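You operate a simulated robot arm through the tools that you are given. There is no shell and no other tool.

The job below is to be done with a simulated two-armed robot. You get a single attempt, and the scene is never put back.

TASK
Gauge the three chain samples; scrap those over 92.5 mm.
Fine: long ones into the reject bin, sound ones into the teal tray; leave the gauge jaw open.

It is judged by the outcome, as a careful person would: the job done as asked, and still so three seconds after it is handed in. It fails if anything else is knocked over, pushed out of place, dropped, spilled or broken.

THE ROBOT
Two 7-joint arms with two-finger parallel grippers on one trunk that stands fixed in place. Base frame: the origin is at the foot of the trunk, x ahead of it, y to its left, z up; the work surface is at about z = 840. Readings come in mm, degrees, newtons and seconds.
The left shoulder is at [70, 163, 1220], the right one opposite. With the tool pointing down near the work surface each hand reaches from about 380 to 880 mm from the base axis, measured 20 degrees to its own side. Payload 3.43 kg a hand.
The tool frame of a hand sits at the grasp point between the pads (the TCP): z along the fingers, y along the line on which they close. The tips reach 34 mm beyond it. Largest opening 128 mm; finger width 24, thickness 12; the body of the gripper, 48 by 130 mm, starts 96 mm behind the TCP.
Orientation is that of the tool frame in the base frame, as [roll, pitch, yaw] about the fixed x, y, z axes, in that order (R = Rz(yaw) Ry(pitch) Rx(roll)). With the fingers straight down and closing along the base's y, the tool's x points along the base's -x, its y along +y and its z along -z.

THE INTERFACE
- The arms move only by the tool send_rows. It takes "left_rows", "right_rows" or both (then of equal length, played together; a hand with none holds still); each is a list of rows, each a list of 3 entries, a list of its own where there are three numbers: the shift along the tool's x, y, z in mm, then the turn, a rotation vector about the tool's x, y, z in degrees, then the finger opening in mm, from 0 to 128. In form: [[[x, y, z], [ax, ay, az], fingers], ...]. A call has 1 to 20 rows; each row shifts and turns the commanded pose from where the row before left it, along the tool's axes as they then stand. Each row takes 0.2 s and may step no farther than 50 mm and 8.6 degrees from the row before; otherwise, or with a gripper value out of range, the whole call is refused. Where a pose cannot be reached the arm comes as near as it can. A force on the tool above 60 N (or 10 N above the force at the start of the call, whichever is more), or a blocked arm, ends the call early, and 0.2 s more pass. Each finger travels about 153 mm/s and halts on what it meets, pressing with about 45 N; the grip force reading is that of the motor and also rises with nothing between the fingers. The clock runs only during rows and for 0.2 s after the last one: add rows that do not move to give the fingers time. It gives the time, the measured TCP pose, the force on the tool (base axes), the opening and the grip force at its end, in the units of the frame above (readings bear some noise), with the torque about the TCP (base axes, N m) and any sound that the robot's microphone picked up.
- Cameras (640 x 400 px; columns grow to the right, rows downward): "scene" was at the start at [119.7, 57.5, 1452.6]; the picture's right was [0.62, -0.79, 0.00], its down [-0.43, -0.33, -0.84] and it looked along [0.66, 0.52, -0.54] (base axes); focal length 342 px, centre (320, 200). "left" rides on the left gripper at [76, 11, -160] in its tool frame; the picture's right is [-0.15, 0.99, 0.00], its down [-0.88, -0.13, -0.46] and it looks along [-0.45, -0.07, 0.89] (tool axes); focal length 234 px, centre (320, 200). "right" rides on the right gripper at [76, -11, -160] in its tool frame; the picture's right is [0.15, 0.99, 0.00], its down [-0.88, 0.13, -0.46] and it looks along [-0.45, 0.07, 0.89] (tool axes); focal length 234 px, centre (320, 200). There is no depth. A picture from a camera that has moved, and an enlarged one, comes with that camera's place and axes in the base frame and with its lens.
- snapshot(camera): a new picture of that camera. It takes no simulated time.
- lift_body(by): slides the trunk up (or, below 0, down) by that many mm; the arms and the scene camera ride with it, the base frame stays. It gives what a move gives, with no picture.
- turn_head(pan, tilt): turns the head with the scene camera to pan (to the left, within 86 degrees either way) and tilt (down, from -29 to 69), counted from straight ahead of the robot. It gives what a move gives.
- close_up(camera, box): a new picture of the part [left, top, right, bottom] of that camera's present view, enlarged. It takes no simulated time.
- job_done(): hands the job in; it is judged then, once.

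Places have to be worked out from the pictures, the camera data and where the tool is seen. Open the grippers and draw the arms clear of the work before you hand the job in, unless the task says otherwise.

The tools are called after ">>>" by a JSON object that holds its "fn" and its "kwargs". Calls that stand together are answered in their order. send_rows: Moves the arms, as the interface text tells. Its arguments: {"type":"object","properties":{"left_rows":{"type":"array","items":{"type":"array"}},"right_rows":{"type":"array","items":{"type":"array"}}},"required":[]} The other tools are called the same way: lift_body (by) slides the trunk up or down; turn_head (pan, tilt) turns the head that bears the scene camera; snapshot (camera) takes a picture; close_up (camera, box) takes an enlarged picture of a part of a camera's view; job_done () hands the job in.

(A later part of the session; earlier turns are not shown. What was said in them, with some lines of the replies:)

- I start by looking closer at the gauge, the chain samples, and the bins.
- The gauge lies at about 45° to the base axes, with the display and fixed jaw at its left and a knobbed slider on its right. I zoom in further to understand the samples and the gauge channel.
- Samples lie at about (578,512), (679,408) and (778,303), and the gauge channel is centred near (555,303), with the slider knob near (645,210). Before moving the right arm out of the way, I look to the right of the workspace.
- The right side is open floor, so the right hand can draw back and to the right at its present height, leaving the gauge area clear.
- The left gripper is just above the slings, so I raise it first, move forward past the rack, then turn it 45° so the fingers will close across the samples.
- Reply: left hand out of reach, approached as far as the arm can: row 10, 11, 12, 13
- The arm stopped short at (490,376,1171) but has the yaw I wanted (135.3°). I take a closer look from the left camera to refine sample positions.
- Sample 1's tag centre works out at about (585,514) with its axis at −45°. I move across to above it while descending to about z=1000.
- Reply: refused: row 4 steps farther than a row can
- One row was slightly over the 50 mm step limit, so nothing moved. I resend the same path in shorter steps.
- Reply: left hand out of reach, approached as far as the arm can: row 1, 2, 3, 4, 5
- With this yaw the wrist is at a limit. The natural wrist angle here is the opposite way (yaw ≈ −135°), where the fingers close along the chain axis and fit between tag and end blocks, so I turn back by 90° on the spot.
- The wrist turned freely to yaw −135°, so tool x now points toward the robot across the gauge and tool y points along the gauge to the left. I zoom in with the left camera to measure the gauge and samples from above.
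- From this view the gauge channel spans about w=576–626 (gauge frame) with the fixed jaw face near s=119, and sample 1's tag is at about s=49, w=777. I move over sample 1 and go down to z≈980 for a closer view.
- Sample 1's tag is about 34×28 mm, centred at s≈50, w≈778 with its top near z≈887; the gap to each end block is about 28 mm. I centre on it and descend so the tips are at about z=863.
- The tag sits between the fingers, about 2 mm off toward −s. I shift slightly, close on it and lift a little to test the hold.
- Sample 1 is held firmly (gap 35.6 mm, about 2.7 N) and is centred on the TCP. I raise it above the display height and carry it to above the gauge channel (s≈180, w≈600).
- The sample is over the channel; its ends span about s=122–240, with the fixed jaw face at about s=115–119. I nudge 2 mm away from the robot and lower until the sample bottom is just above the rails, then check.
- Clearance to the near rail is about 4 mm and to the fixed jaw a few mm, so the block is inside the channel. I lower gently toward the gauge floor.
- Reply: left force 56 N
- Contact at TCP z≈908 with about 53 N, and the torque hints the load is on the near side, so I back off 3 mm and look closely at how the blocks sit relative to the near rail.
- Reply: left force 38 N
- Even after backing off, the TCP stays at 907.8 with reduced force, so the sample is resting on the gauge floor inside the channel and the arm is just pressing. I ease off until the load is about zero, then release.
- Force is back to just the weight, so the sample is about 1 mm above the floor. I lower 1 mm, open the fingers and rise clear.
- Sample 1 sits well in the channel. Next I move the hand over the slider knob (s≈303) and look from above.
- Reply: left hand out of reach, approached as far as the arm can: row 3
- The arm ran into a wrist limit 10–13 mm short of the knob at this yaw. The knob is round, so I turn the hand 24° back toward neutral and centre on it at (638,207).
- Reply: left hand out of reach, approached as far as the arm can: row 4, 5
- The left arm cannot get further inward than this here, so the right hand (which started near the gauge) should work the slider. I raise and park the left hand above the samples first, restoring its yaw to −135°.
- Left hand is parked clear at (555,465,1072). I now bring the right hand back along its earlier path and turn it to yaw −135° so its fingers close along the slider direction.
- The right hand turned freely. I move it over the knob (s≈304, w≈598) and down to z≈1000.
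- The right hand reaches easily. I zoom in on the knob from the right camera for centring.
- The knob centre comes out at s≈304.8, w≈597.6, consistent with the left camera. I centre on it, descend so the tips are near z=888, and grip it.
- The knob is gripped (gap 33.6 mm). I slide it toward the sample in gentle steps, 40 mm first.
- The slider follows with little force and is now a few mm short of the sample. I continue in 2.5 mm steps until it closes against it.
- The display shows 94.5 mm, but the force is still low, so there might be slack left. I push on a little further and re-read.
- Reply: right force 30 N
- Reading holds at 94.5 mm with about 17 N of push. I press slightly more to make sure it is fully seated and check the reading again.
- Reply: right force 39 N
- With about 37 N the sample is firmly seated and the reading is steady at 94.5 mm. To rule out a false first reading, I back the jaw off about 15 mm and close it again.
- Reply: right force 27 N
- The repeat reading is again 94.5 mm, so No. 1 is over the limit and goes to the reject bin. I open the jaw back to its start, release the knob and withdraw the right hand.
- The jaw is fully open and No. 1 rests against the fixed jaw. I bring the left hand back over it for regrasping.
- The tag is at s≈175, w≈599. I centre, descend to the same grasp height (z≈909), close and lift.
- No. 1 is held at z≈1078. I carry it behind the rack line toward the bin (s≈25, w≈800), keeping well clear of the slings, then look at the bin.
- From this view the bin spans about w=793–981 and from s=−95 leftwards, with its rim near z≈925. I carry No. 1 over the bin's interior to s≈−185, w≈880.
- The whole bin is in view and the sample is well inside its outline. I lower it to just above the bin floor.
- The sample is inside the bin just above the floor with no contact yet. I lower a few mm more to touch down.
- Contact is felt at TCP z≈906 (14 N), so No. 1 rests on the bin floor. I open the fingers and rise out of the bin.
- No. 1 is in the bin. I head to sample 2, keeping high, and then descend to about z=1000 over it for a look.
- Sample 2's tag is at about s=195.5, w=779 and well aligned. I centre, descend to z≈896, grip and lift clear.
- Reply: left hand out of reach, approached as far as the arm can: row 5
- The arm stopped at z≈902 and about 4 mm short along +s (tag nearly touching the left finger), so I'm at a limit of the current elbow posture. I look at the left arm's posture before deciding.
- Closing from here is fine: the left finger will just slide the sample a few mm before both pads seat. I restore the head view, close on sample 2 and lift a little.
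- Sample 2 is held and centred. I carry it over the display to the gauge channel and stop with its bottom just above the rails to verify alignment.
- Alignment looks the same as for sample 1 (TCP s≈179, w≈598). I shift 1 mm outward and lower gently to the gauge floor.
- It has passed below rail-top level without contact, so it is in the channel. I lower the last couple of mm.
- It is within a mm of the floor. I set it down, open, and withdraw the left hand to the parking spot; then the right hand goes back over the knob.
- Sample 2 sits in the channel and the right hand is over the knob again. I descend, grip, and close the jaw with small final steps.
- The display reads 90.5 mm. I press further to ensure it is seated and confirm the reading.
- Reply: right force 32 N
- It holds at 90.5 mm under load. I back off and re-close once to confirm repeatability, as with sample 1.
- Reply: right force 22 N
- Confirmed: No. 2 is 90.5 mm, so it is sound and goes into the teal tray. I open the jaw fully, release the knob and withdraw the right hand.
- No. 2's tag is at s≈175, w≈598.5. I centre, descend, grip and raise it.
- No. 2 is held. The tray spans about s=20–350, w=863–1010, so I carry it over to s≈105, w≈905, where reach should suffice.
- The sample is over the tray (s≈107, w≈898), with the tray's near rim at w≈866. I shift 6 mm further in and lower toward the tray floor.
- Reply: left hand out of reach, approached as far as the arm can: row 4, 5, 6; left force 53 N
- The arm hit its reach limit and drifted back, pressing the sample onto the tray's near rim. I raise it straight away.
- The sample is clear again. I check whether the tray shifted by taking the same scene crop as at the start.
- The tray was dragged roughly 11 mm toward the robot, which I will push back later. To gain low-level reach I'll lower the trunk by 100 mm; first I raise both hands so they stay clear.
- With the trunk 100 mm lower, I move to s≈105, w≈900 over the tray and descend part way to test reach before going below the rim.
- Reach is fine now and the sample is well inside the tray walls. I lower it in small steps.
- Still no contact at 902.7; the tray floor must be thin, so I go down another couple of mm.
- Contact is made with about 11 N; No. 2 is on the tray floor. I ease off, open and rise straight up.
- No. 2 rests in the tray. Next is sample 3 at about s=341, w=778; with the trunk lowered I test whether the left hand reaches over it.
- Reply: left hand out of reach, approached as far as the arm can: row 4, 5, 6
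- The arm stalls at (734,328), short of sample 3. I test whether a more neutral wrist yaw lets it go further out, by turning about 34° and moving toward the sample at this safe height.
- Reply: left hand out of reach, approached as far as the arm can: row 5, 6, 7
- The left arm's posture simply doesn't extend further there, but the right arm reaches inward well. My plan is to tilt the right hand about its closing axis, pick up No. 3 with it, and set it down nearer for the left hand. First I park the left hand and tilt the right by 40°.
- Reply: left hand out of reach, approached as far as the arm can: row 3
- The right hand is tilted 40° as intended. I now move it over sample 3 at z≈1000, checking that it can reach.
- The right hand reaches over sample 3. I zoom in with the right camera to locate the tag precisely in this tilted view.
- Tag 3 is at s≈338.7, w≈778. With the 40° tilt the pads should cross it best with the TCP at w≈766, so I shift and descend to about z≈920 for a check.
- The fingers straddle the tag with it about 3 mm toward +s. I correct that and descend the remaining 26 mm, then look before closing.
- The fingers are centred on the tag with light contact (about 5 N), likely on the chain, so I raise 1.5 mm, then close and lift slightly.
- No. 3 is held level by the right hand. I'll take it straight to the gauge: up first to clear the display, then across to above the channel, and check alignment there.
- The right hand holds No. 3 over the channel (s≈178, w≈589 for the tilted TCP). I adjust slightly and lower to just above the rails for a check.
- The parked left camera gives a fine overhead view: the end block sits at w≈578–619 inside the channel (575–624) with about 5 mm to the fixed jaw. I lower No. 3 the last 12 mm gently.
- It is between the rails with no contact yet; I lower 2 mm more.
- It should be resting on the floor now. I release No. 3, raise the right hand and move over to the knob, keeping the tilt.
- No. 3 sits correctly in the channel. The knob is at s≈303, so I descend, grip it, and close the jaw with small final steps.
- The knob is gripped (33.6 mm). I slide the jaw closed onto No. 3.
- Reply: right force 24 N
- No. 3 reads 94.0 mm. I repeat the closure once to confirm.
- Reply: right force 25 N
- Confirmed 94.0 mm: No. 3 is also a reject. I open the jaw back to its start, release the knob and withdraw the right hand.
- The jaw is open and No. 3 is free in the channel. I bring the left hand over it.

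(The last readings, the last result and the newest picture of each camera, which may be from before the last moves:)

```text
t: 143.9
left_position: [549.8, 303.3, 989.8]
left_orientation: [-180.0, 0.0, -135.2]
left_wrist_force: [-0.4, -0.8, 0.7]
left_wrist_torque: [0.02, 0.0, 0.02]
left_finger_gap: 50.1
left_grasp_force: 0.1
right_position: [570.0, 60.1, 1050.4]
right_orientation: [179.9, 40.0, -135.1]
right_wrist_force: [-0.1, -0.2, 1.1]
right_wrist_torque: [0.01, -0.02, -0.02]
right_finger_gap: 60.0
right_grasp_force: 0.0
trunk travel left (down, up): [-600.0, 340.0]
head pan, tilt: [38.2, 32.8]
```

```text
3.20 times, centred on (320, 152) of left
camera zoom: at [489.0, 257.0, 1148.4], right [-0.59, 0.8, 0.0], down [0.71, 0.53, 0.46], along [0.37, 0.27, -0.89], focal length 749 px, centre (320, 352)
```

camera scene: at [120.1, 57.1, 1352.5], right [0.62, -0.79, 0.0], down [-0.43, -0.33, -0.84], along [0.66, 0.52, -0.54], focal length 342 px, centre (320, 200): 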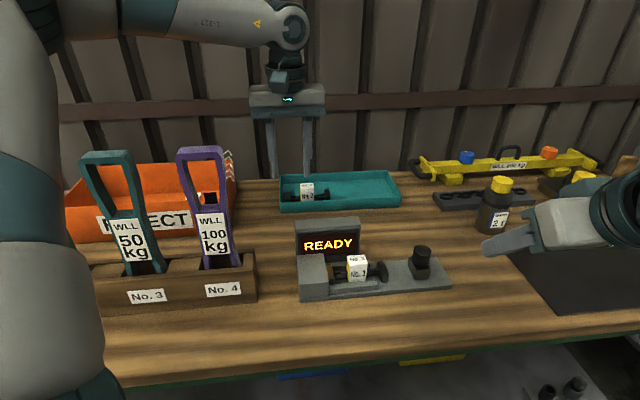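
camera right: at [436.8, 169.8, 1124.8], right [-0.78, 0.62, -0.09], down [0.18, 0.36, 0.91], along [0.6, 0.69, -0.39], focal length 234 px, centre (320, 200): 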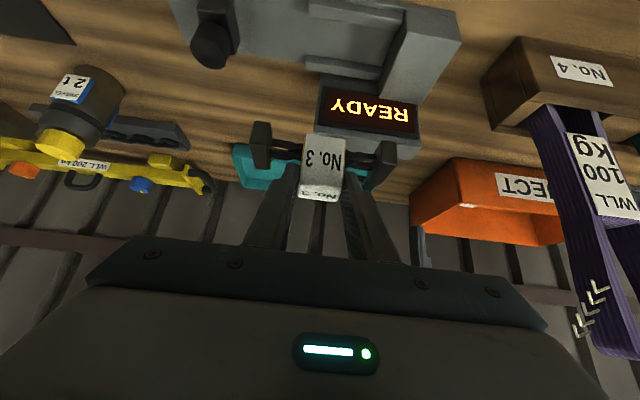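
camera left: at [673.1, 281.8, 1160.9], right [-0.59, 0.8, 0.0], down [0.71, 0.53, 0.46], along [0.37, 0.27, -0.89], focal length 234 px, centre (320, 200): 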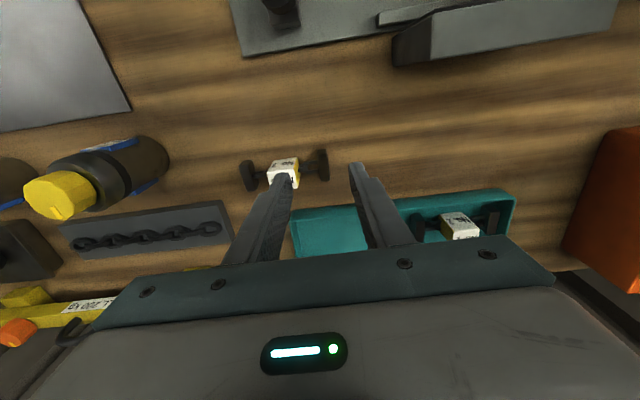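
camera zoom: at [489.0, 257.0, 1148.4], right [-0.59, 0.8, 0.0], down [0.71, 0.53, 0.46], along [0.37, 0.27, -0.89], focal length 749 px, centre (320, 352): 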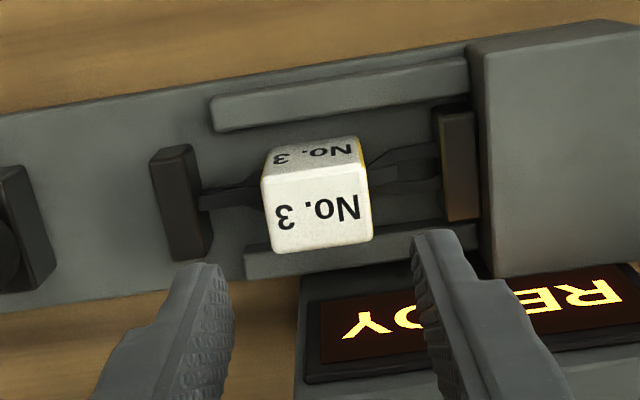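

No. 3's tag is at s≈175.5, w≈598.6. I centre, descend, grip and raise it.

>>> {"fn": "send_rows", "kwargs": {"left_rows": [[[4.3, -1.2, 0], [0, 0, 0], 48], [[0, 0, 30], [0, 0, 0], 48], [[0, 0, 30], [0, 0, 0], 48], [[0, 0, 20], [0, 0, 0], 48], [[0, 0, 0], [0, 0, 0], 48], [[0, 0, 0], [0, 0, 0], 36], [[0, 0, 0], [0, 0, 0], 24], [[0, 0, 0], [0, 0, 0], 20], [[0, 0, 0], [0, 0, 0], 20], [[0, 0, -15], [0, 0, 0], 20], [[0, 0, -30], [0, 0, 0], 20], [[0, 0, -40], [0, 0, 0], 20], [[0, 0, -40], [0, 0, 0], 20], [[0, 0, -30], [0, 0, 0], 20], [[0, 0, 0], [0, 0, 0], 20]]}}

>>> {"fn": "snapshot", "kwargs": {"camera": "scene"}}

```text
t: 147.1
left_position: [542.7, 301.7, 1063.0]
left_orientation: [-180.0, 0.0, -135.1]
left_wrist_force: [0.1, 0.5, -3.3]
left_wrist_torque: [-0.02, 0.01, 0.0]
left_finger_gap: 35.6
left_grasp_force: 44.7
right_position: [573.6, 60.2, 1049.3]
right_orientation: [-180.0, 39.9, -135.1]
right_wrist_force: [0.1, 0.9, 0.2]
right_wrist_torque: [0.0, 0.01, -0.02]
right_finger_gap: 60.2
right_grasp_force: 0.1
trunk travel left (down, up): [-600.0, 340.0]
head pan, tilt: [38.2, 32.8]
```

```text
taken
camera scene: at [120.6, 57.7, 1352.5], right [0.62, -0.79, 0.0], down [-0.43, -0.34, -0.84], along [0.66, 0.52, -0.54], focal length 342 px, centre (320, 200)
```

scene: 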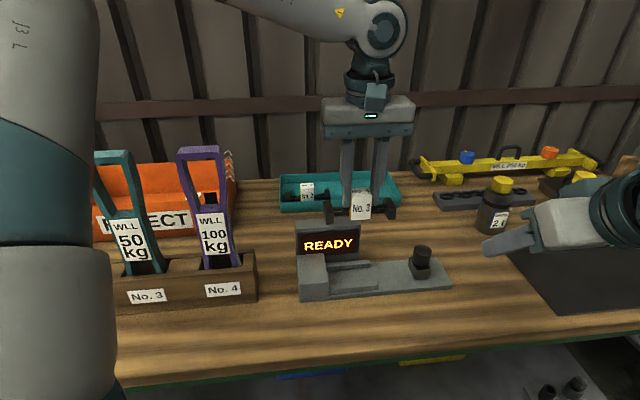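

No. 3 is held. I raise the trunk back by 100 mm so the forearm clears the slings, then carry the sample behind the rack toward the bin.

>>> {"fn": "lift_body", "kwargs": {"by": 100}}

>>> {"fn": "send_rows", "kwargs": {"left_rows": [[[-33.8, 24.2, 15], [0, 0, 0], 20], [[-33.8, 24.2, 15], [0, 0, 0], 20], [[-33.8, 24.2, 15], [0, 0, 0], 20], [[-33.8, 24.2, 15], [0, 0, 0], 20], [[-33.8, 24.2, 15], [0, 0, 0], 20], [[-33.8, 24.2, 10], [0, 0, 0], 20], [[-6.5, 42.9, 0], [0, 0, 0], 20], [[-6.5, 42.9, 0], [0, 0, 0], 20], [[-6.5, 42.9, 0], [0, 0, 0], 20], [[-6.5, 42.9, 0], [0, 0, 0], 20], [[-6.5, 42.9, 0], [0, 0, 0], 20], [[0, 0, 0], [0, 0, 0], 20]]}}

>>> {"fn": "snapshot", "kwargs": {"camera": "left"}}

>>> {"fn": "snapshot", "kwargs": {"camera": "scene"}}

```text
t: 148.4
left_position: [541.0, 300.9, 1163.4]
left_orientation: [-179.9, 0.1, -135.2]
left_wrist_force: [-1.4, -0.7, -3.0]
left_wrist_torque: [0.01, 0.01, -0.04]
left_finger_gap: 35.5
left_grasp_force: 45.0
right_position: [571.4, 61.1, 1149.7]
right_orientation: [180.0, 39.9, -135.1]
right_wrist_force: [-0.1, -0.4, 0.5]
right_wrist_torque: [-0.02, 0.02, 0.0]
right_finger_gap: 59.9
right_grasp_force: 0.1
trunk travel left (down, up): [-700.0, 240.0]
head pan, tilt: [38.2, 32.8]
```

```text
t: 151.1
left_position: [457.0, 719.1, 1077.4]
left_orientation: [-179.9, 0.1, -135.1]
left_wrist_force: [0.7, -0.1, -2.2]
left_wrist_torque: [0.0, 0.01, 0.01]
left_finger_gap: 35.6
left_grasp_force: 45.2
right_position: [572.5, 58.6, 1149.1]
right_orientation: [180.0, 40.0, -135.2]
right_wrist_force: [0.5, -1.1, 0.2]
right_wrist_torque: [0.0, 0.01, 0.03]
right_finger_gap: 60.1
right_grasp_force: 0.0
trunk travel left (down, up): [-700.0, 240.0]
head pan, tilt: [38.2, 32.8]
```

```text
taken
camera left: at [396.2, 673.6, 1237.8], right [-0.59, 0.8, 0.0], down [0.72, 0.53, 0.46], along [0.37, 0.27, -0.89], focal length 234 px, centre (320, 200)
```

left: 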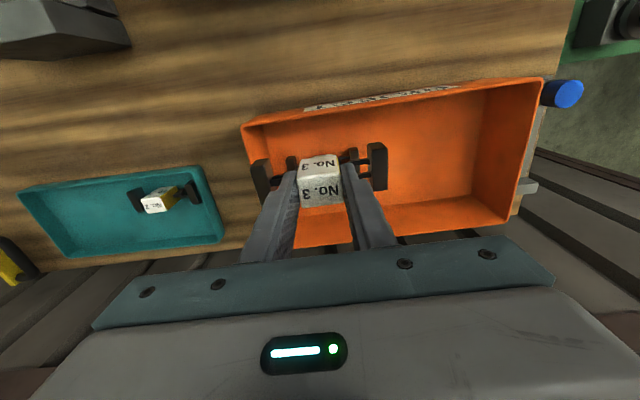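

```text
taken
camera scene: at [120.9, 56.8, 1452.5], right [0.62, -0.79, 0.0], down [-0.43, -0.33, -0.84], along [0.66, 0.52, -0.54], focal length 342 px, centre (320, 200)
```

scene: 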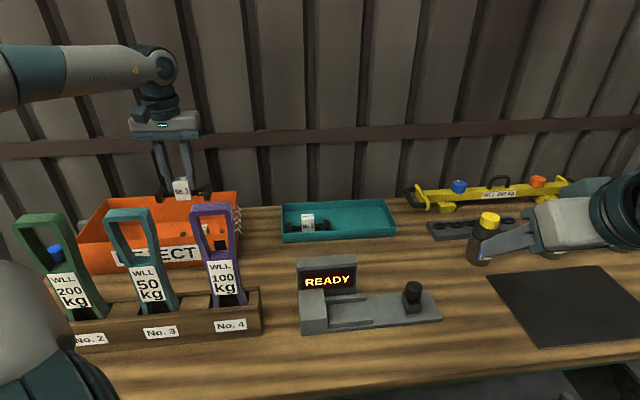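

I continue further left over the bin to s≈−320, w≈853, clear of No. 1.

>>> {"fn": "send_rows", "kwargs": {"left_rows": [[[-5.5, 33.7, 0], [0, 0, 0], 20], [[-5.5, 33.7, 0], [0, 0, 0], 20], [[-5.5, 33.7, 0], [0, 0, 0], 20], [[-5.5, 33.7, 0], [0, 0, 0], 20], [[0, 0, 0], [0, 0, 0], 20]]}}

>>> {"fn": "snapshot", "kwargs": {"camera": "left"}}

>>> {"fn": "snapshot", "kwargs": {"camera": "scene"}}

```text
t: 152.2
left_position: [373.9, 831.4, 1078.7]
left_orientation: [-180.0, 0.1, -135.1]
left_wrist_force: [0.2, 0.3, -3.2]
left_wrist_torque: [0.02, -0.01, 0.0]
left_finger_gap: 35.7
left_grasp_force: 44.9
right_position: [572.6, 59.1, 1149.5]
right_orientation: [-179.9, 39.9, -135.1]
right_wrist_force: [0.1, 0.2, 1.3]
right_wrist_torque: [0.06, -0.02, -0.01]
right_finger_gap: 60.0
right_grasp_force: 0.0
trunk travel left (down, up): [-700.0, 240.0]
head pan, tilt: [38.2, 32.8]
```

```text
taken
camera left: at [313.7, 785.8, 1239.0], right [-0.59, 0.8, 0.0], down [0.72, 0.53, 0.46], along [0.37, 0.27, -0.89], focal length 234 px, centre (320, 200)
```

left: 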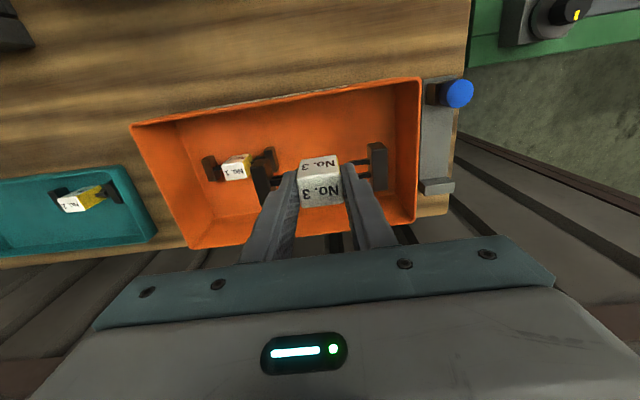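

```text
taken
camera scene: at [120.5, 57.2, 1452.5], right [0.62, -0.79, 0.0], down [-0.43, -0.33, -0.84], along [0.66, 0.52, -0.54], focal length 342 px, centre (320, 200)
```

scene: 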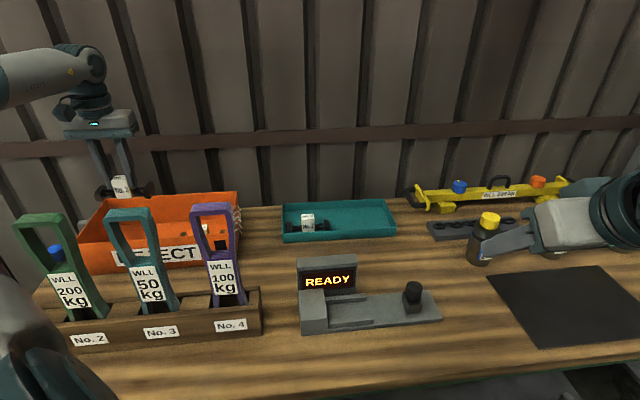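

The sample is over the free left part of the bin. I lower it to just above the floor.

>>> {"fn": "send_rows", "kwargs": {"left_rows": [[[0, 0, 35], [0, 0, 0], 20], [[0, 0, 35], [0, 0, 0], 20], [[0, 0, 35], [0, 0, 0], 20], [[0, 0, 35], [0, 0, 0], 20], [[0, 0, 18], [0, 0, 0], 20], [[0, 0, 8], [0, 0, 0], 20], [[0, 0, 0], [0, 0, 0], 20]]}}

>>> {"fn": "snapshot", "kwargs": {"camera": "left"}}

>>> {"fn": "snapshot", "kwargs": {"camera": "scene"}}

```text
t: 153.8
left_position: [375.7, 835.2, 912.8]
left_orientation: [179.9, 0.1, -135.0]
left_wrist_force: [-0.3, -0.4, -3.0]
left_wrist_torque: [-0.03, 0.01, 0.03]
left_finger_gap: 35.7
left_grasp_force: 45.5
right_position: [572.0, 59.2, 1149.2]
right_orientation: [179.9, 39.9, -135.1]
right_wrist_force: [-0.3, 0.4, 0.5]
right_wrist_torque: [-0.02, -0.04, -0.02]
right_finger_gap: 59.8
right_grasp_force: 0.1
trunk travel left (down, up): [-700.0, 240.0]
head pan, tilt: [38.2, 32.8]
```

```text
taken
camera left: at [314.0, 788.7, 1071.4], right [-0.59, 0.8, 0.0], down [0.71, 0.53, 0.46], along [0.37, 0.27, -0.89], focal length 234 px, centre (320, 200)
```

left: 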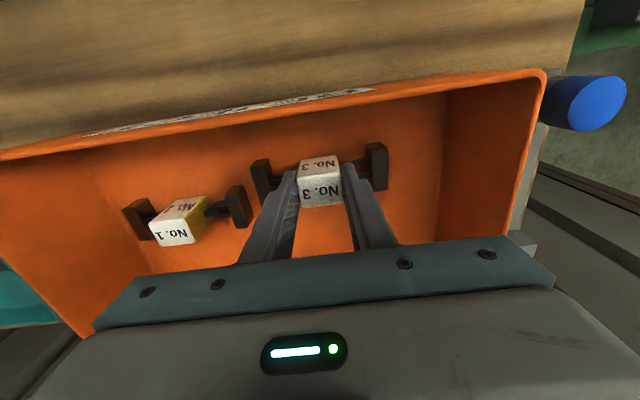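

```text
taken
camera scene: at [119.9, 57.9, 1452.5], right [0.62, -0.79, 0.0], down [-0.43, -0.34, -0.84], along [0.66, 0.52, -0.54], focal length 342 px, centre (320, 200)
```

scene: 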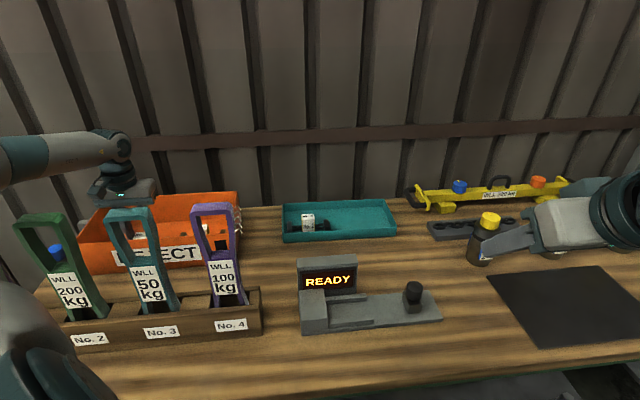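

No. 3 is just above the bin floor, clear of No. 1. I lower the last few mm.

>>> {"fn": "send_rows", "kwargs": {"left_rows": [[[0, 0, 3], [0, 0, 0], 20], [[0, 0, 2], [0, 0, 0], 20], [[0, 0, 1.5], [0, 0, 0], 20], [[0, 0, 0], [0, 0, 0], 20]]}}

```text
t: 154.8
left_position: [375.3, 834.5, 905.2]
left_orientation: [179.9, 0.1, -135.0]
left_wrist_force: [-0.2, -0.6, -2.5]
left_wrist_torque: [-0.01, -0.02, -0.03]
left_finger_gap: 35.5
left_grasp_force: 44.7
right_position: [572.9, 60.3, 1150.0]
right_orientation: [180.0, 40.0, -135.1]
right_wrist_force: [-0.2, -0.2, 0.4]
right_wrist_torque: [-0.01, 0.02, -0.04]
right_finger_gap: 59.8
right_grasp_force: 0.0
trunk travel left (down, up): [-700.0, 240.0]
head pan, tilt: [38.2, 32.8]
```

>>> {"fn": "send_rows", "kwargs": {"left_rows": [[[0, 0, 1.5], [0, 0, 0], 20], [[0, 0, 1.5], [0, 0, 0], 20], [[0, 0, 0], [0, 0, 0], 20]]}}

```text
t: 155.7
left_position: [376.7, 833.6, 903.3]
left_orientation: [-180.0, 0.2, -135.0]
left_wrist_force: [1.4, 0.8, 1.6]
left_wrist_torque: [0.07, 0.13, -0.05]
left_finger_gap: 35.6
left_grasp_force: 44.8
right_position: [571.8, 59.8, 1149.8]
right_orientation: [-180.0, 40.0, -135.1]
right_wrist_force: [-0.2, -0.2, 0.0]
right_wrist_torque: [-0.02, 0.01, 0.02]
right_finger_gap: 59.8
right_grasp_force: 0.1
trunk travel left (down, up): [-700.0, 240.0]
head pan, tilt: [38.2, 32.8]
```

The load has come off (touching the bin floor), so I release No. 3 and rise out of the bin.

>>> {"fn": "send_rows", "kwargs": {"left_rows": [[[0, 0, 0], [0, 0, 0], 34], [[0, 0, 0], [0, 0, 0], 46], [[0, 0, 0], [0, 0, 0], 48], [[0, 0, -20], [0, 0, 0], 48], [[0, 0, -35], [0, 0, 0], 48], [[0, 0, -40], [0, 0, 0], 48], [[0, 0, -40], [0, 0, 0], 48], [[0, 0, -40], [0, 0, 0], 48], [[0, 0, 0], [0, 0, 0], 48]]}}

>>> {"fn": "snapshot", "kwargs": {"camera": "left"}}

>>> {"fn": "close_up", "kwargs": {"camera": "scene", "box": [250, 190, 450, 340]}}

```text
t: 157.7
left_position: [377.1, 833.4, 1080.7]
left_orientation: [-179.9, 0.2, -135.0]
left_wrist_force: [-0.1, 1.1, -0.2]
left_wrist_torque: [0.03, 0.0, -0.03]
left_finger_gap: 48.0
left_grasp_force: 0.0
right_position: [572.4, 59.6, 1149.1]
right_orientation: [179.9, 40.1, -135.0]
right_wrist_force: [0.2, -1.0, 0.4]
right_wrist_torque: [-0.02, 0.0, 0.0]
right_finger_gap: 60.2
right_grasp_force: 0.1
trunk travel left (down, up): [-700.0, 240.0]
head pan, tilt: [38.2, 32.8]
```

```text
taken
camera left: at [315.6, 788.6, 1239.4], right [-0.59, 0.8, 0.0], down [0.71, 0.53, 0.46], along [0.37, 0.27, -0.89], focal length 234 px, centre (320, 200)
```

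left: 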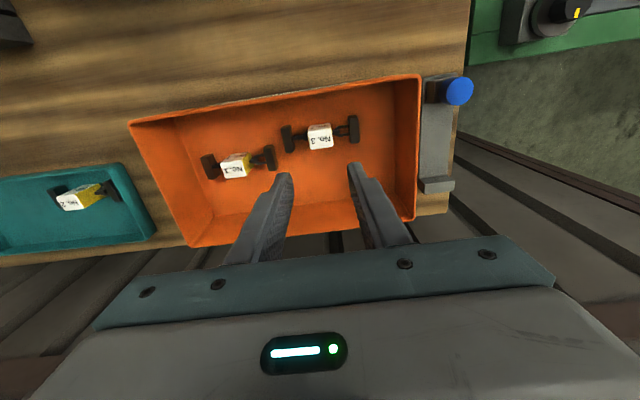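

```text
2.67 times, centred on (350, 265) of scene
camera zoom: at [119.9, 58.1, 1452.5], right [0.62, -0.79, 0.0], down [-0.43, -0.34, -0.84], along [0.66, 0.52, -0.54], focal length 912 px, centre (240, 27)
```

zoom: 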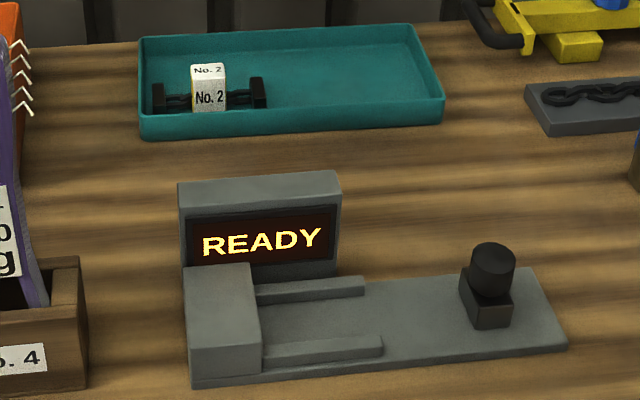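

Both rejects are in the bin, No. 2 is in the tray and the jaw is open. What remains is to push the tray back about 13 mm. I move the left hand in front of the tray's near wall, fingers wide open and tilted 20° outward, staying high for now.

>>> {"fn": "send_rows", "kwargs": {"left_rows": [[[3.7, -44.8, 0], [0, 0, 0], 60], [[3.7, -44.8, 0], [0, 0, 0], 70], [[3.7, -44.8, 0], [0, 0, 0], 80], [[3.7, -44.8, 0], [0, 0, 0], 90], [[3.7, -44.8, 0], [0, 0, 0], 100], [[3.7, -44.8, 0], [0, 0, 0], 110], [[3.7, -44.8, 0], [0, 0, 0], 120], [[3.7, -44.8, 0], [0, 0, 0], 128], [[3.7, -44.8, 0], [0, 0, 0], 128], [[3.7, -44.8, 0], [0, 0, 0], 128], [[3.7, -44.8, 0], [0, 0, 0], 128], [[0, 0, 0], [0, -7, 0], 128], [[0, 0, 0], [0, -7, 0], 128], [[0, 0, 0], [0, -6, 0], 128], [[0, 0, 0], [0, 0, 0], 128]]}}

>>> {"fn": "lift_body", "kwargs": {"by": -100}}

>>> {"fn": "snapshot", "kwargs": {"camera": "left"}}

>>> {"fn": "snapshot", "kwargs": {"camera": "scene"}}

```text
t: 160.8
left_position: [695.6, 456.1, 1077.6]
left_orientation: [-179.9, 20.2, -134.9]
left_wrist_force: [-0.2, 0.2, 0.1]
left_wrist_torque: [-0.04, -0.01, 0.0]
left_finger_gap: 128.1
left_grasp_force: 0.0
right_position: [571.6, 59.7, 1149.7]
right_orientation: [-180.0, 40.0, -135.0]
right_wrist_force: [-0.6, 0.7, -0.6]
right_wrist_torque: [0.01, 0.0, 0.0]
right_finger_gap: 59.9
right_grasp_force: 0.1
trunk travel left (down, up): [-700.0, 240.0]
head pan, tilt: [38.2, 32.8]
```

```text
t: 162.2
left_position: [694.4, 454.5, 978.8]
left_orientation: [180.0, 20.1, -135.1]
left_wrist_force: [-0.5, -0.5, 0.6]
left_wrist_torque: [-0.01, 0.01, 0.02]
left_finger_gap: 128.0
left_grasp_force: 0.1
right_position: [570.3, 59.9, 1049.7]
right_orientation: [179.9, 40.0, -135.1]
right_wrist_force: [0.5, 0.1, 0.5]
right_wrist_torque: [0.0, -0.01, 0.01]
right_finger_gap: 59.9
right_grasp_force: 0.1
trunk travel left (down, up): [-600.0, 340.0]
head pan, tilt: [38.2, 32.8]
```

```text
taken
camera left: at [598.4, 374.0, 1102.1], right [-0.6, 0.8, 0.05], down [0.57, 0.38, 0.73], along [0.56, 0.47, -0.68], focal length 234 px, centre (320, 200)
```

left: 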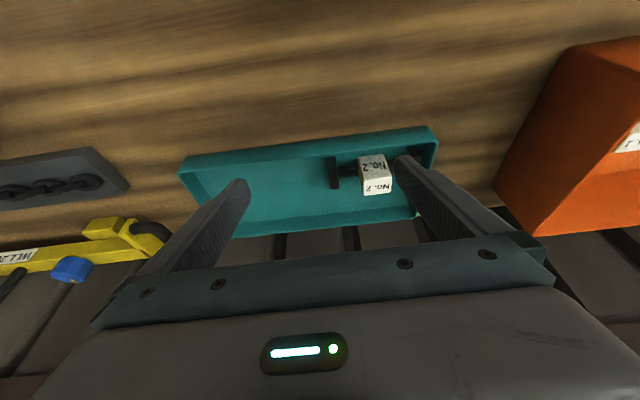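

```text
taken
camera scene: at [119.4, 57.2, 1352.7], right [0.62, -0.79, 0.0], down [-0.43, -0.33, -0.84], along [0.66, 0.52, -0.54], focal length 342 px, centre (320, 200)
```

scene: 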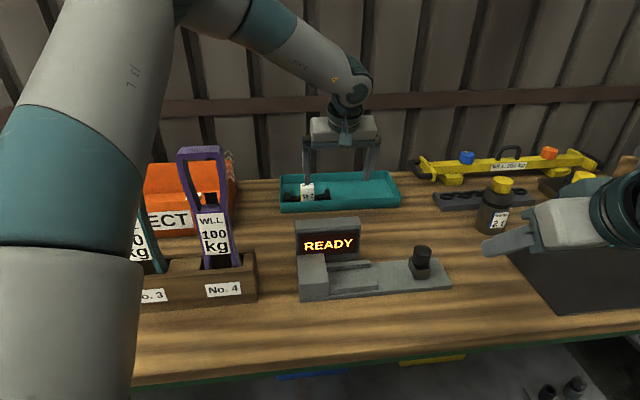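

The hand is in front of the tray with fingers spread. I descend to z≈915 and check where the tips are relative to the near wall.

>>> {"fn": "send_rows", "kwargs": {"left_rows": [[[10.3, 0, 28.2], [0, 0, 0], 128], [[10.3, 0, 28.2], [0, 0, 0], 128], [[0, 0, 0], [0, 0, 0], 128]]}}

>>> {"fn": "snapshot", "kwargs": {"camera": "left"}}

>>> {"fn": "close_up", "kwargs": {"camera": "scene", "box": [260, 120, 440, 260]}}

```text
t: 163.0
left_position: [693.9, 453.9, 919.8]
left_orientation: [-179.9, 20.2, -135.1]
left_wrist_force: [0.8, -0.4, 0.1]
left_wrist_torque: [0.01, -0.01, -0.02]
left_finger_gap: 127.8
left_grasp_force: 0.0
right_position: [571.8, 59.2, 1049.9]
right_orientation: [-180.0, 40.0, -135.1]
right_wrist_force: [-0.6, -0.5, 0.0]
right_wrist_torque: [-0.02, -0.02, 0.02]
right_finger_gap: 60.1
right_grasp_force: 0.1
trunk travel left (down, up): [-600.0, 340.0]
head pan, tilt: [38.2, 32.8]
```

```text
taken
camera left: at [598.0, 372.9, 1042.7], right [-0.6, 0.8, 0.05], down [0.57, 0.38, 0.73], along [0.56, 0.47, -0.68], focal length 234 px, centre (320, 200)
```

left: 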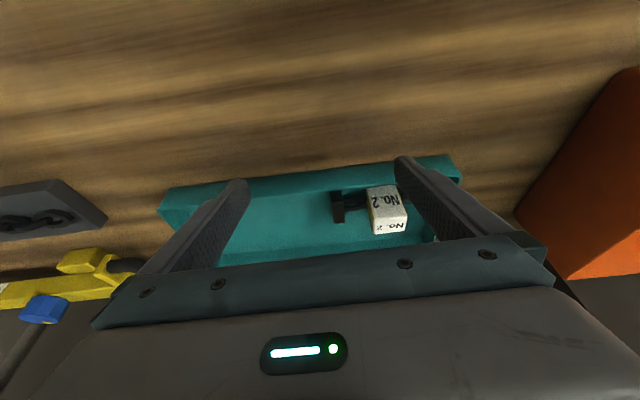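

```text
2.86 times, centred on (350, 190) of scene
camera zoom: at [119.3, 57.1, 1352.7], right [0.62, -0.79, 0.0], down [-0.43, -0.33, -0.84], along [0.66, 0.52, -0.54], focal length 978 px, centre (234, 229)
```

zoom: 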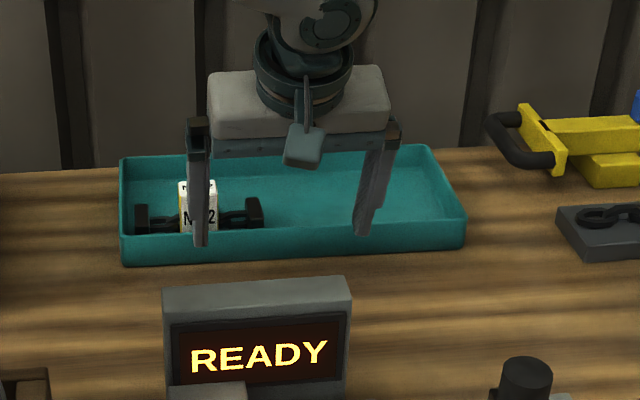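

Tip positions match the computed geometry, about 15–18 mm in front of the wall. I descend to z≈886 so the tips are at wall height.

>>> {"fn": "send_rows", "kwargs": {"left_rows": [[[6.9, 0, 18.8], [0, 0, 0], 128], [[4.8, 0, 13.2], [0, 0, 0], 128], [[0, 0, 0], [0, 0, 0], 128]]}}

>>> {"fn": "snapshot", "kwargs": {"camera": "left"}}

>>> {"fn": "close_up", "kwargs": {"camera": "scene", "box": [260, 120, 440, 260]}}

```text
t: 163.8
left_position: [694.5, 454.3, 884.4]
left_orientation: [-180.0, 20.2, -135.0]
left_wrist_force: [1.0, -0.1, -0.7]
left_wrist_torque: [0.02, 0.03, 0.01]
left_finger_gap: 128.2
left_grasp_force: 0.1
right_position: [572.1, 59.5, 1049.4]
right_orientation: [180.0, 40.0, -135.1]
right_wrist_force: [0.6, 0.4, -0.8]
right_wrist_torque: [-0.03, -0.01, 0.01]
right_finger_gap: 60.5
right_grasp_force: 0.0
trunk travel left (down, up): [-600.0, 340.0]
head pan, tilt: [38.2, 32.8]
```

```text
taken
camera left: at [598.2, 373.3, 1008.7], right [-0.6, 0.8, 0.05], down [0.57, 0.38, 0.73], along [0.56, 0.47, -0.68], focal length 234 px, centre (320, 200)
```

left: 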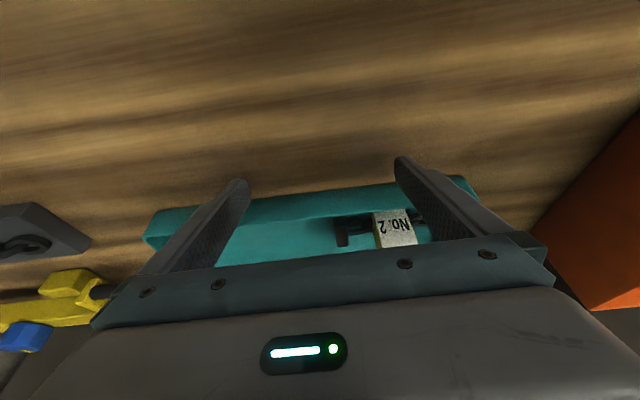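

```text
2.86 times, centred on (350, 190) of scene
camera zoom: at [119.6, 57.2, 1352.6], right [0.62, -0.79, 0.0], down [-0.43, -0.33, -0.84], along [0.66, 0.52, -0.54], focal length 978 px, centre (234, 229)
```

zoom: 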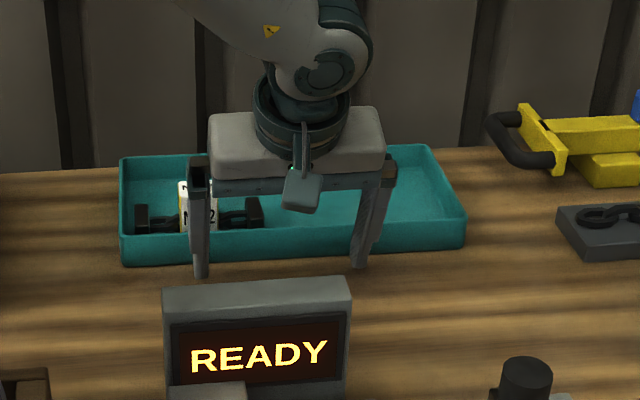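

The tips stand in front of the wall at the right height. I push slowly in +w until they should have moved the wall to about w≈864.

>>> {"fn": "send_rows", "kwargs": {"left_rows": [[[-3.76, 0, 1.37], [0, 0, 0], 128], [[-3.76, 0, 1.37], [0, 0, 0], 128], [[-3.76, 0, 1.37], [0, 0, 0], 128], [[-2.82, 0, 1.03], [0, 0, 0], 128], [[-2.82, 0, 1.03], [0, 0, 0], 128], [[-2.82, 0, 1.03], [0, 0, 0], 128], [[-2.82, 0, 1.03], [0, 0, 0], 128], [[-1.88, 0, 0.68], [0, 0, 0], 128], [[-1.88, 0, 0.68], [0, 0, 0], 128], [[0, 0, 0], [0, 0, 0], 128]]}}

>>> {"fn": "snapshot", "kwargs": {"camera": "left"}}

>>> {"fn": "close_up", "kwargs": {"camera": "scene", "box": [260, 120, 440, 260]}}

```text
t: 166.0
left_position: [715.4, 475.4, 885.4]
left_orientation: [-180.0, 20.1, -135.1]
left_wrist_force: [-2.5, -2.6, 2.5]
left_wrist_torque: [-0.08, -0.03, -0.03]
left_finger_gap: 128.0
left_grasp_force: 0.2
right_position: [571.4, 58.3, 1050.6]
right_orientation: [-180.0, 39.9, -135.1]
right_wrist_force: [0.4, -1.1, 0.3]
right_wrist_torque: [0.0, 0.0, -0.02]
right_finger_gap: 59.9
right_grasp_force: 0.0
trunk travel left (down, up): [-600.0, 340.0]
head pan, tilt: [38.2, 32.8]
```

```text
taken
camera left: at [618.2, 393.9, 1009.0], right [-0.6, 0.8, 0.05], down [0.57, 0.38, 0.73], along [0.56, 0.47, -0.68], focal length 234 px, centre (320, 200)
```

left: 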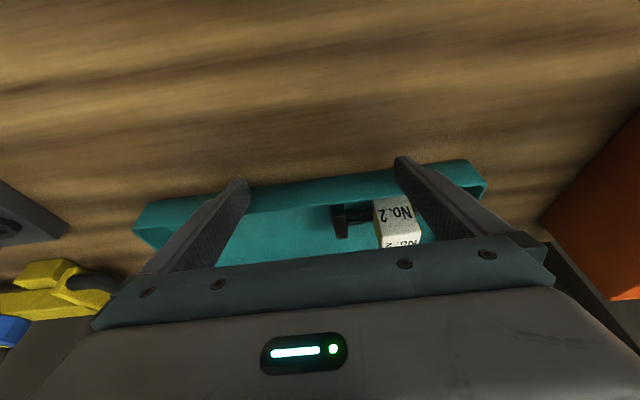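

```text
2.86 times, centred on (350, 190) of scene
camera zoom: at [119.4, 56.9, 1352.6], right [0.62, -0.79, 0.0], down [-0.43, -0.33, -0.84], along [0.66, 0.52, -0.54], focal length 978 px, centre (234, 229)
```

zoom: 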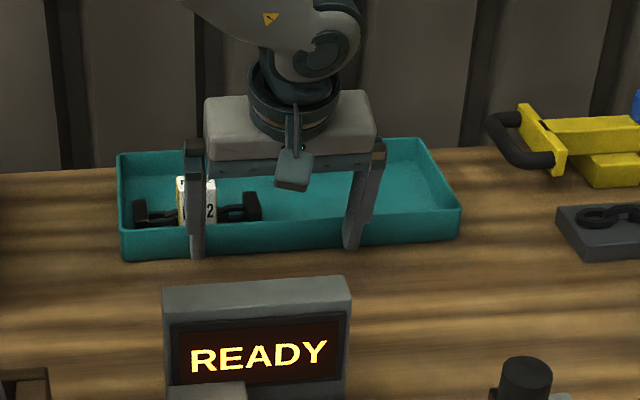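

The tray moved with only about 4 N of push. I back off, rise, and raise the trunk so I can compare the tray corners with the same crops I took at the very start.

>>> {"fn": "send_rows", "kwargs": {"left_rows": [[[5.6, 0, -2], [0, 0, 0], 128], [[7.5, 0, -2.7], [0, 0, 0], 128], [[-10.3, 0, -28.2], [0, 0, 0], 128], [[-10.3, 0, -28.2], [0, 0, 0], 128], [[-10.3, 0, -28.2], [0, 0, 0], 128], [[0, 0, 0], [0, 0, 0], 128]]}}

>>> {"fn": "lift_body", "kwargs": {"by": 100}}

>>> {"fn": "close_up", "kwargs": {"camera": "scene", "box": [260, 225, 350, 280]}}

>>> {"fn": "close_up", "kwargs": {"camera": "scene", "box": [330, 225, 430, 280]}}

>>> {"fn": "close_up", "kwargs": {"camera": "scene", "box": [250, 190, 450, 340]}}

```text
t: 167.4
left_position: [704.5, 465.1, 976.7]
left_orientation: [179.9, 20.1, -135.1]
left_wrist_force: [1.3, -0.4, -0.2]
left_wrist_torque: [-0.01, 0.03, -0.02]
left_finger_gap: 127.9
left_grasp_force: 0.0
right_position: [572.5, 59.9, 1049.5]
right_orientation: [-180.0, 40.0, -135.1]
right_wrist_force: [0.9, -0.6, 0.2]
right_wrist_torque: [0.02, 0.0, 0.01]
right_finger_gap: 59.8
right_grasp_force: 0.1
trunk travel left (down, up): [-600.0, 340.0]
head pan, tilt: [38.2, 32.8]
```

```text
t: 168.7
left_position: [704.3, 465.4, 1076.6]
left_orientation: [180.0, 20.0, -135.1]
left_wrist_force: [0.2, 0.6, -0.4]
left_wrist_torque: [-0.01, 0.02, 0.02]
left_finger_gap: 127.7
left_grasp_force: 0.0
right_position: [572.5, 59.7, 1149.2]
right_orientation: [-180.0, 40.0, -135.2]
right_wrist_force: [-0.1, -0.3, 0.2]
right_wrist_torque: [-0.01, 0.0, -0.01]
right_finger_gap: 60.0
right_grasp_force: 0.0
trunk travel left (down, up): [-700.0, 240.0]
head pan, tilt: [38.2, 32.8]
```

```text
7.11 times, centred on (305, 252) of scene
camera zoom: at [120.1, 57.4, 1452.5], right [0.62, -0.79, 0.0], down [-0.43, -0.34, -0.84], along [0.66, 0.52, -0.54], focal length 2433 px, centre (427, -173)
```

zoom: 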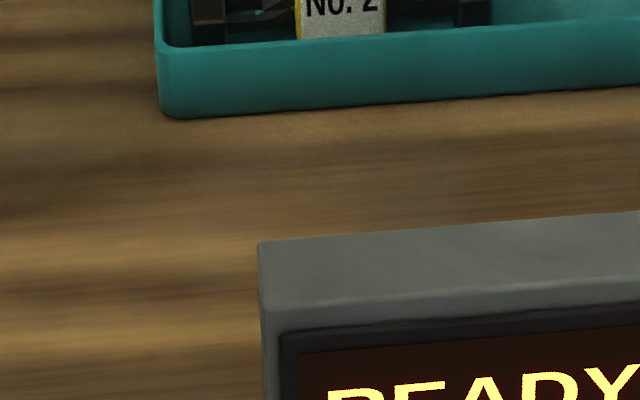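

```text
6.40 times, centred on (380, 252) of scene
camera zoom: at [120.1, 57.4, 1452.5], right [0.62, -0.79, 0.0], down [-0.43, -0.34, -0.84], along [0.66, 0.52, -0.54], focal length 2190 px, centre (-64, -136)
```

zoom: 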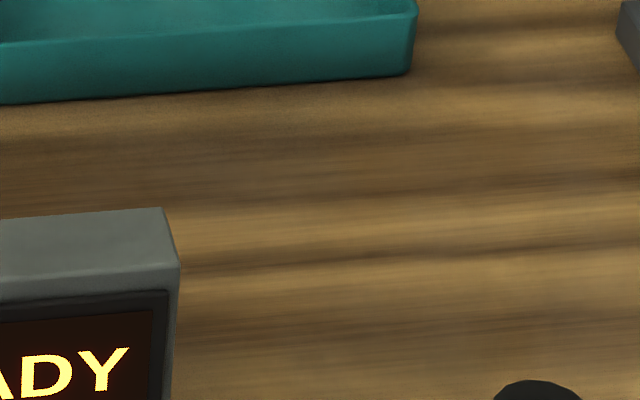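

```text
2.67 times, centred on (350, 265) of scene
camera zoom: at [120.1, 57.4, 1452.5], right [0.62, -0.79, 0.0], down [-0.43, -0.34, -0.84], along [0.66, 0.52, -0.54], focal length 912 px, centre (240, 27)
```

zoom: 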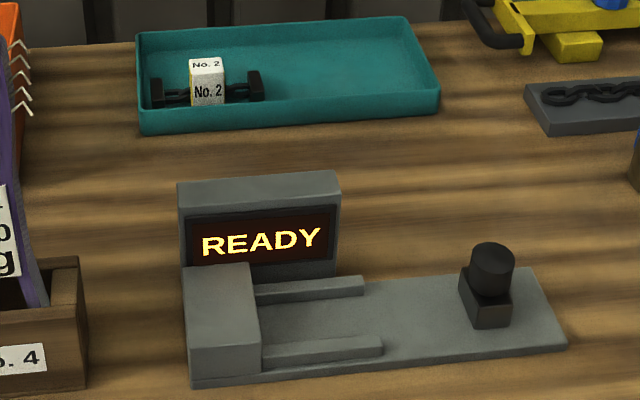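

The corner crops match the starting images to within about a millimetre, so the tray is back in place with No. 2 inside. I now level both hands, open them and draw both arms clear.

>>> {"fn": "send_rows", "kwargs": {"left_rows": [[[0, 0, -10], [0, 7, 0], 128], [[0, 0, -10], [0, 7, 0], 128], [[0, 0, -10], [0, 6, 0], 128], [[0, 0, -20], [0, 0, 0], 128], [[0, 0, -20], [0, 0, 0], 128], [[39.8, 10.5, -5], [0, 0, 0], 128], [[39.8, 10.5, -5], [0, 0, 0], 128], [[39.8, 10.5, -5], [0, 0, 0], 128], [[39.8, 10.5, -5], [0, 0, 0], 128], [[39.8, 10.5, -5], [0, 0, 0], 128], [[39.8, 10.5, -5], [0, 0, 0], 128], [[39.8, 10.5, -5], [0, 0, 0], 128], [[39.8, 10.5, -5], [0, 0, 0], 128], [[0, 0, 0], [0, 0, 0], 128]], "right_rows": [[[0, 0, 0], [0, 8, 0], 80], [[0, 0, 0], [0, 8, 0], 100], [[0, 0, 0], [0, 8, 0], 128], [[0, 0, 0], [0, 8, 0], 128], [[0, 0, 0], [0, 8, 0], 128], [[35, -14.5, 0], [0, 0, 0], 128], [[35, -14.5, 0], [0, 0, 0], 128], [[35, -14.5, 0], [0, 0, 0], 128], [[35, -14.5, 0], [0, 0, 0], 128], [[35, -14.5, 0], [0, 0, 0], 128], [[35, -14.5, 0], [0, 0, 0], 128], [[35, -14.5, 0], [0, 0, 0], 128], [[35, -14.5, 0], [0, 0, 0], 128], [[0, 0, 0], [0, 0, 0], 128]]}}

>>> {"fn": "snapshot", "kwargs": {"camera": "scene"}}

>>> {"fn": "snapshot", "kwargs": {"camera": "left"}}

>>> {"fn": "snapshot", "kwargs": {"camera": "right"}}

```text
t: 171.7
left_position: [416.2, 293.5, 1181.8]
left_orientation: [180.0, 0.0, -135.0]
left_wrist_force: [0.9, 0.3, -0.6]
left_wrist_torque: [-0.05, -0.01, 0.01]
left_finger_gap: 128.1
left_grasp_force: 0.2
right_position: [455.2, -220.4, 1148.6]
right_orientation: [180.0, -0.1, -135.1]
right_wrist_force: [-0.4, -0.4, 0.2]
right_wrist_torque: [0.0, 0.03, -0.01]
right_finger_gap: 128.1
right_grasp_force: 0.1
trunk travel left (down, up): [-700.0, 240.0]
head pan, tilt: [38.2, 32.8]
```

```text
taken
camera scene: at [121.3, 58.8, 1452.4], right [0.62, -0.79, 0.0], down [-0.43, -0.34, -0.84], along [0.66, 0.52, -0.54], focal length 342 px, centre (320, 200)
```

scene: 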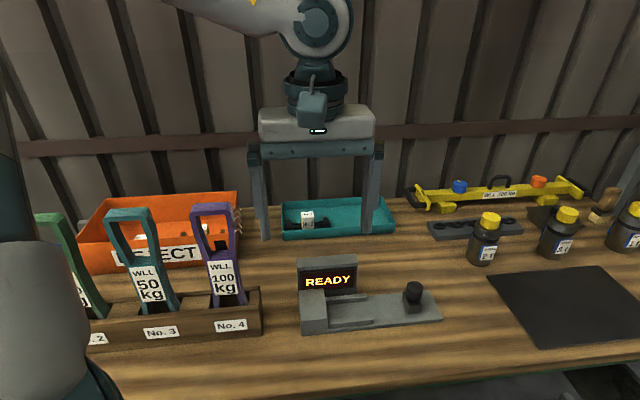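

```text
taken
camera left: at [355.6, 248.4, 1341.4], right [-0.6, 0.8, 0.0], down [0.71, 0.53, 0.46], along [0.37, 0.27, -0.89], focal length 234 px, centre (320, 200)
```

left: 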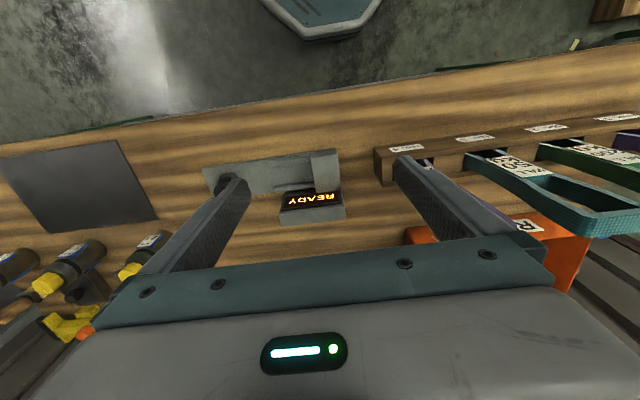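

```text
taken
camera right: at [408.5, -281.2, 1307.3], right [-0.8, 0.6, 0.0], down [0.53, 0.71, 0.45], along [0.27, 0.36, -0.89], focal length 234 px, centre (320, 200)
```

right: 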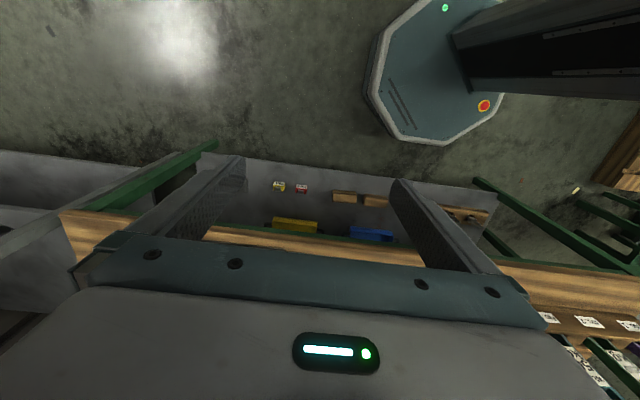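

Both arms are clear and the gauge shows READY with the jaw open. A last close look at the bin, rack and tray before handing in.

>>> {"fn": "close_up", "kwargs": {"camera": "scene", "box": [60, 180, 260, 350]}}

>>> {"fn": "close_up", "kwargs": {"camera": "scene", "box": [250, 180, 450, 340]}}

```text
2.35 times, centred on (160, 265) of scene
camera zoom: at [121.3, 58.8, 1452.4], right [0.62, -0.79, 0.0], down [-0.43, -0.34, -0.84], along [0.66, 0.52, -0.54], focal length 805 px, centre (696, 47)
```

zoom: 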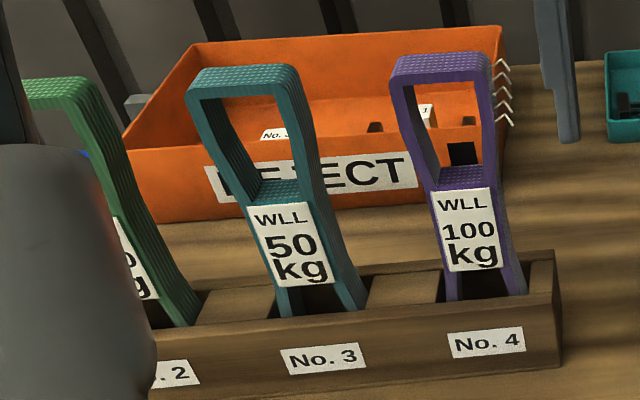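

```text
2.50 times, centred on (350, 260) of scene
camera zoom: at [121.3, 58.8, 1452.4], right [0.62, -0.79, 0.0], down [-0.43, -0.34, -0.84], along [0.66, 0.52, -0.54], focal length 855 px, centre (245, 50)
```

zoom: 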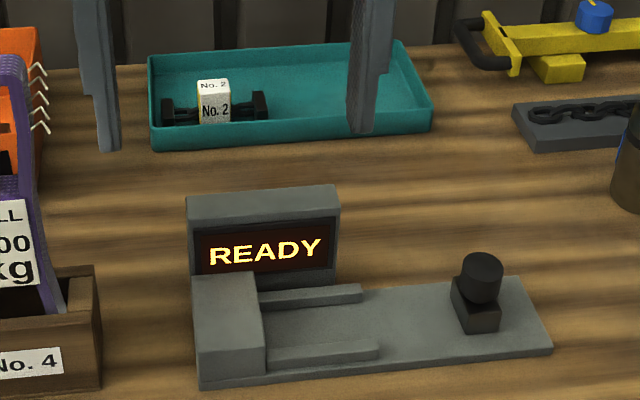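

No. 1 (94.5 mm) and No. 3 (94.0 mm) are in the reject bin, and No. 2 (90.5 mm) is in the teal tray. The jaw is open, the slings are standing, and both hands are open and clear, so I hand the job in.

>>> {"fn": "job_done", "kwargs": {}}

```text
The job is handed in.
```

I gauged all three chain samples, sorted them, and handed the job in. Each reading was taken twice and repeated exactly.

| Sample | Reading | Limit 92.5 mm | Placed in |
|---|---|---|---|
| No. 1 | 94.5 mm | over | reject bin |
| No. 2 | 90.5 mm | within | teal tray |
| No. 3 | 94.0 mm | over | reject bin |

The gauge jaw is open at its starting position and the display shows READY. Both grippers are open and drawn clear of the work.

While I was placing No. 2, the left arm reached its limit and dragged the teal tray about 13 mm toward the robot. I pushed it back, and close-up views of its corners now match the starting pictures to within about a millimetre. In the final pictures nothing else looks out of place.
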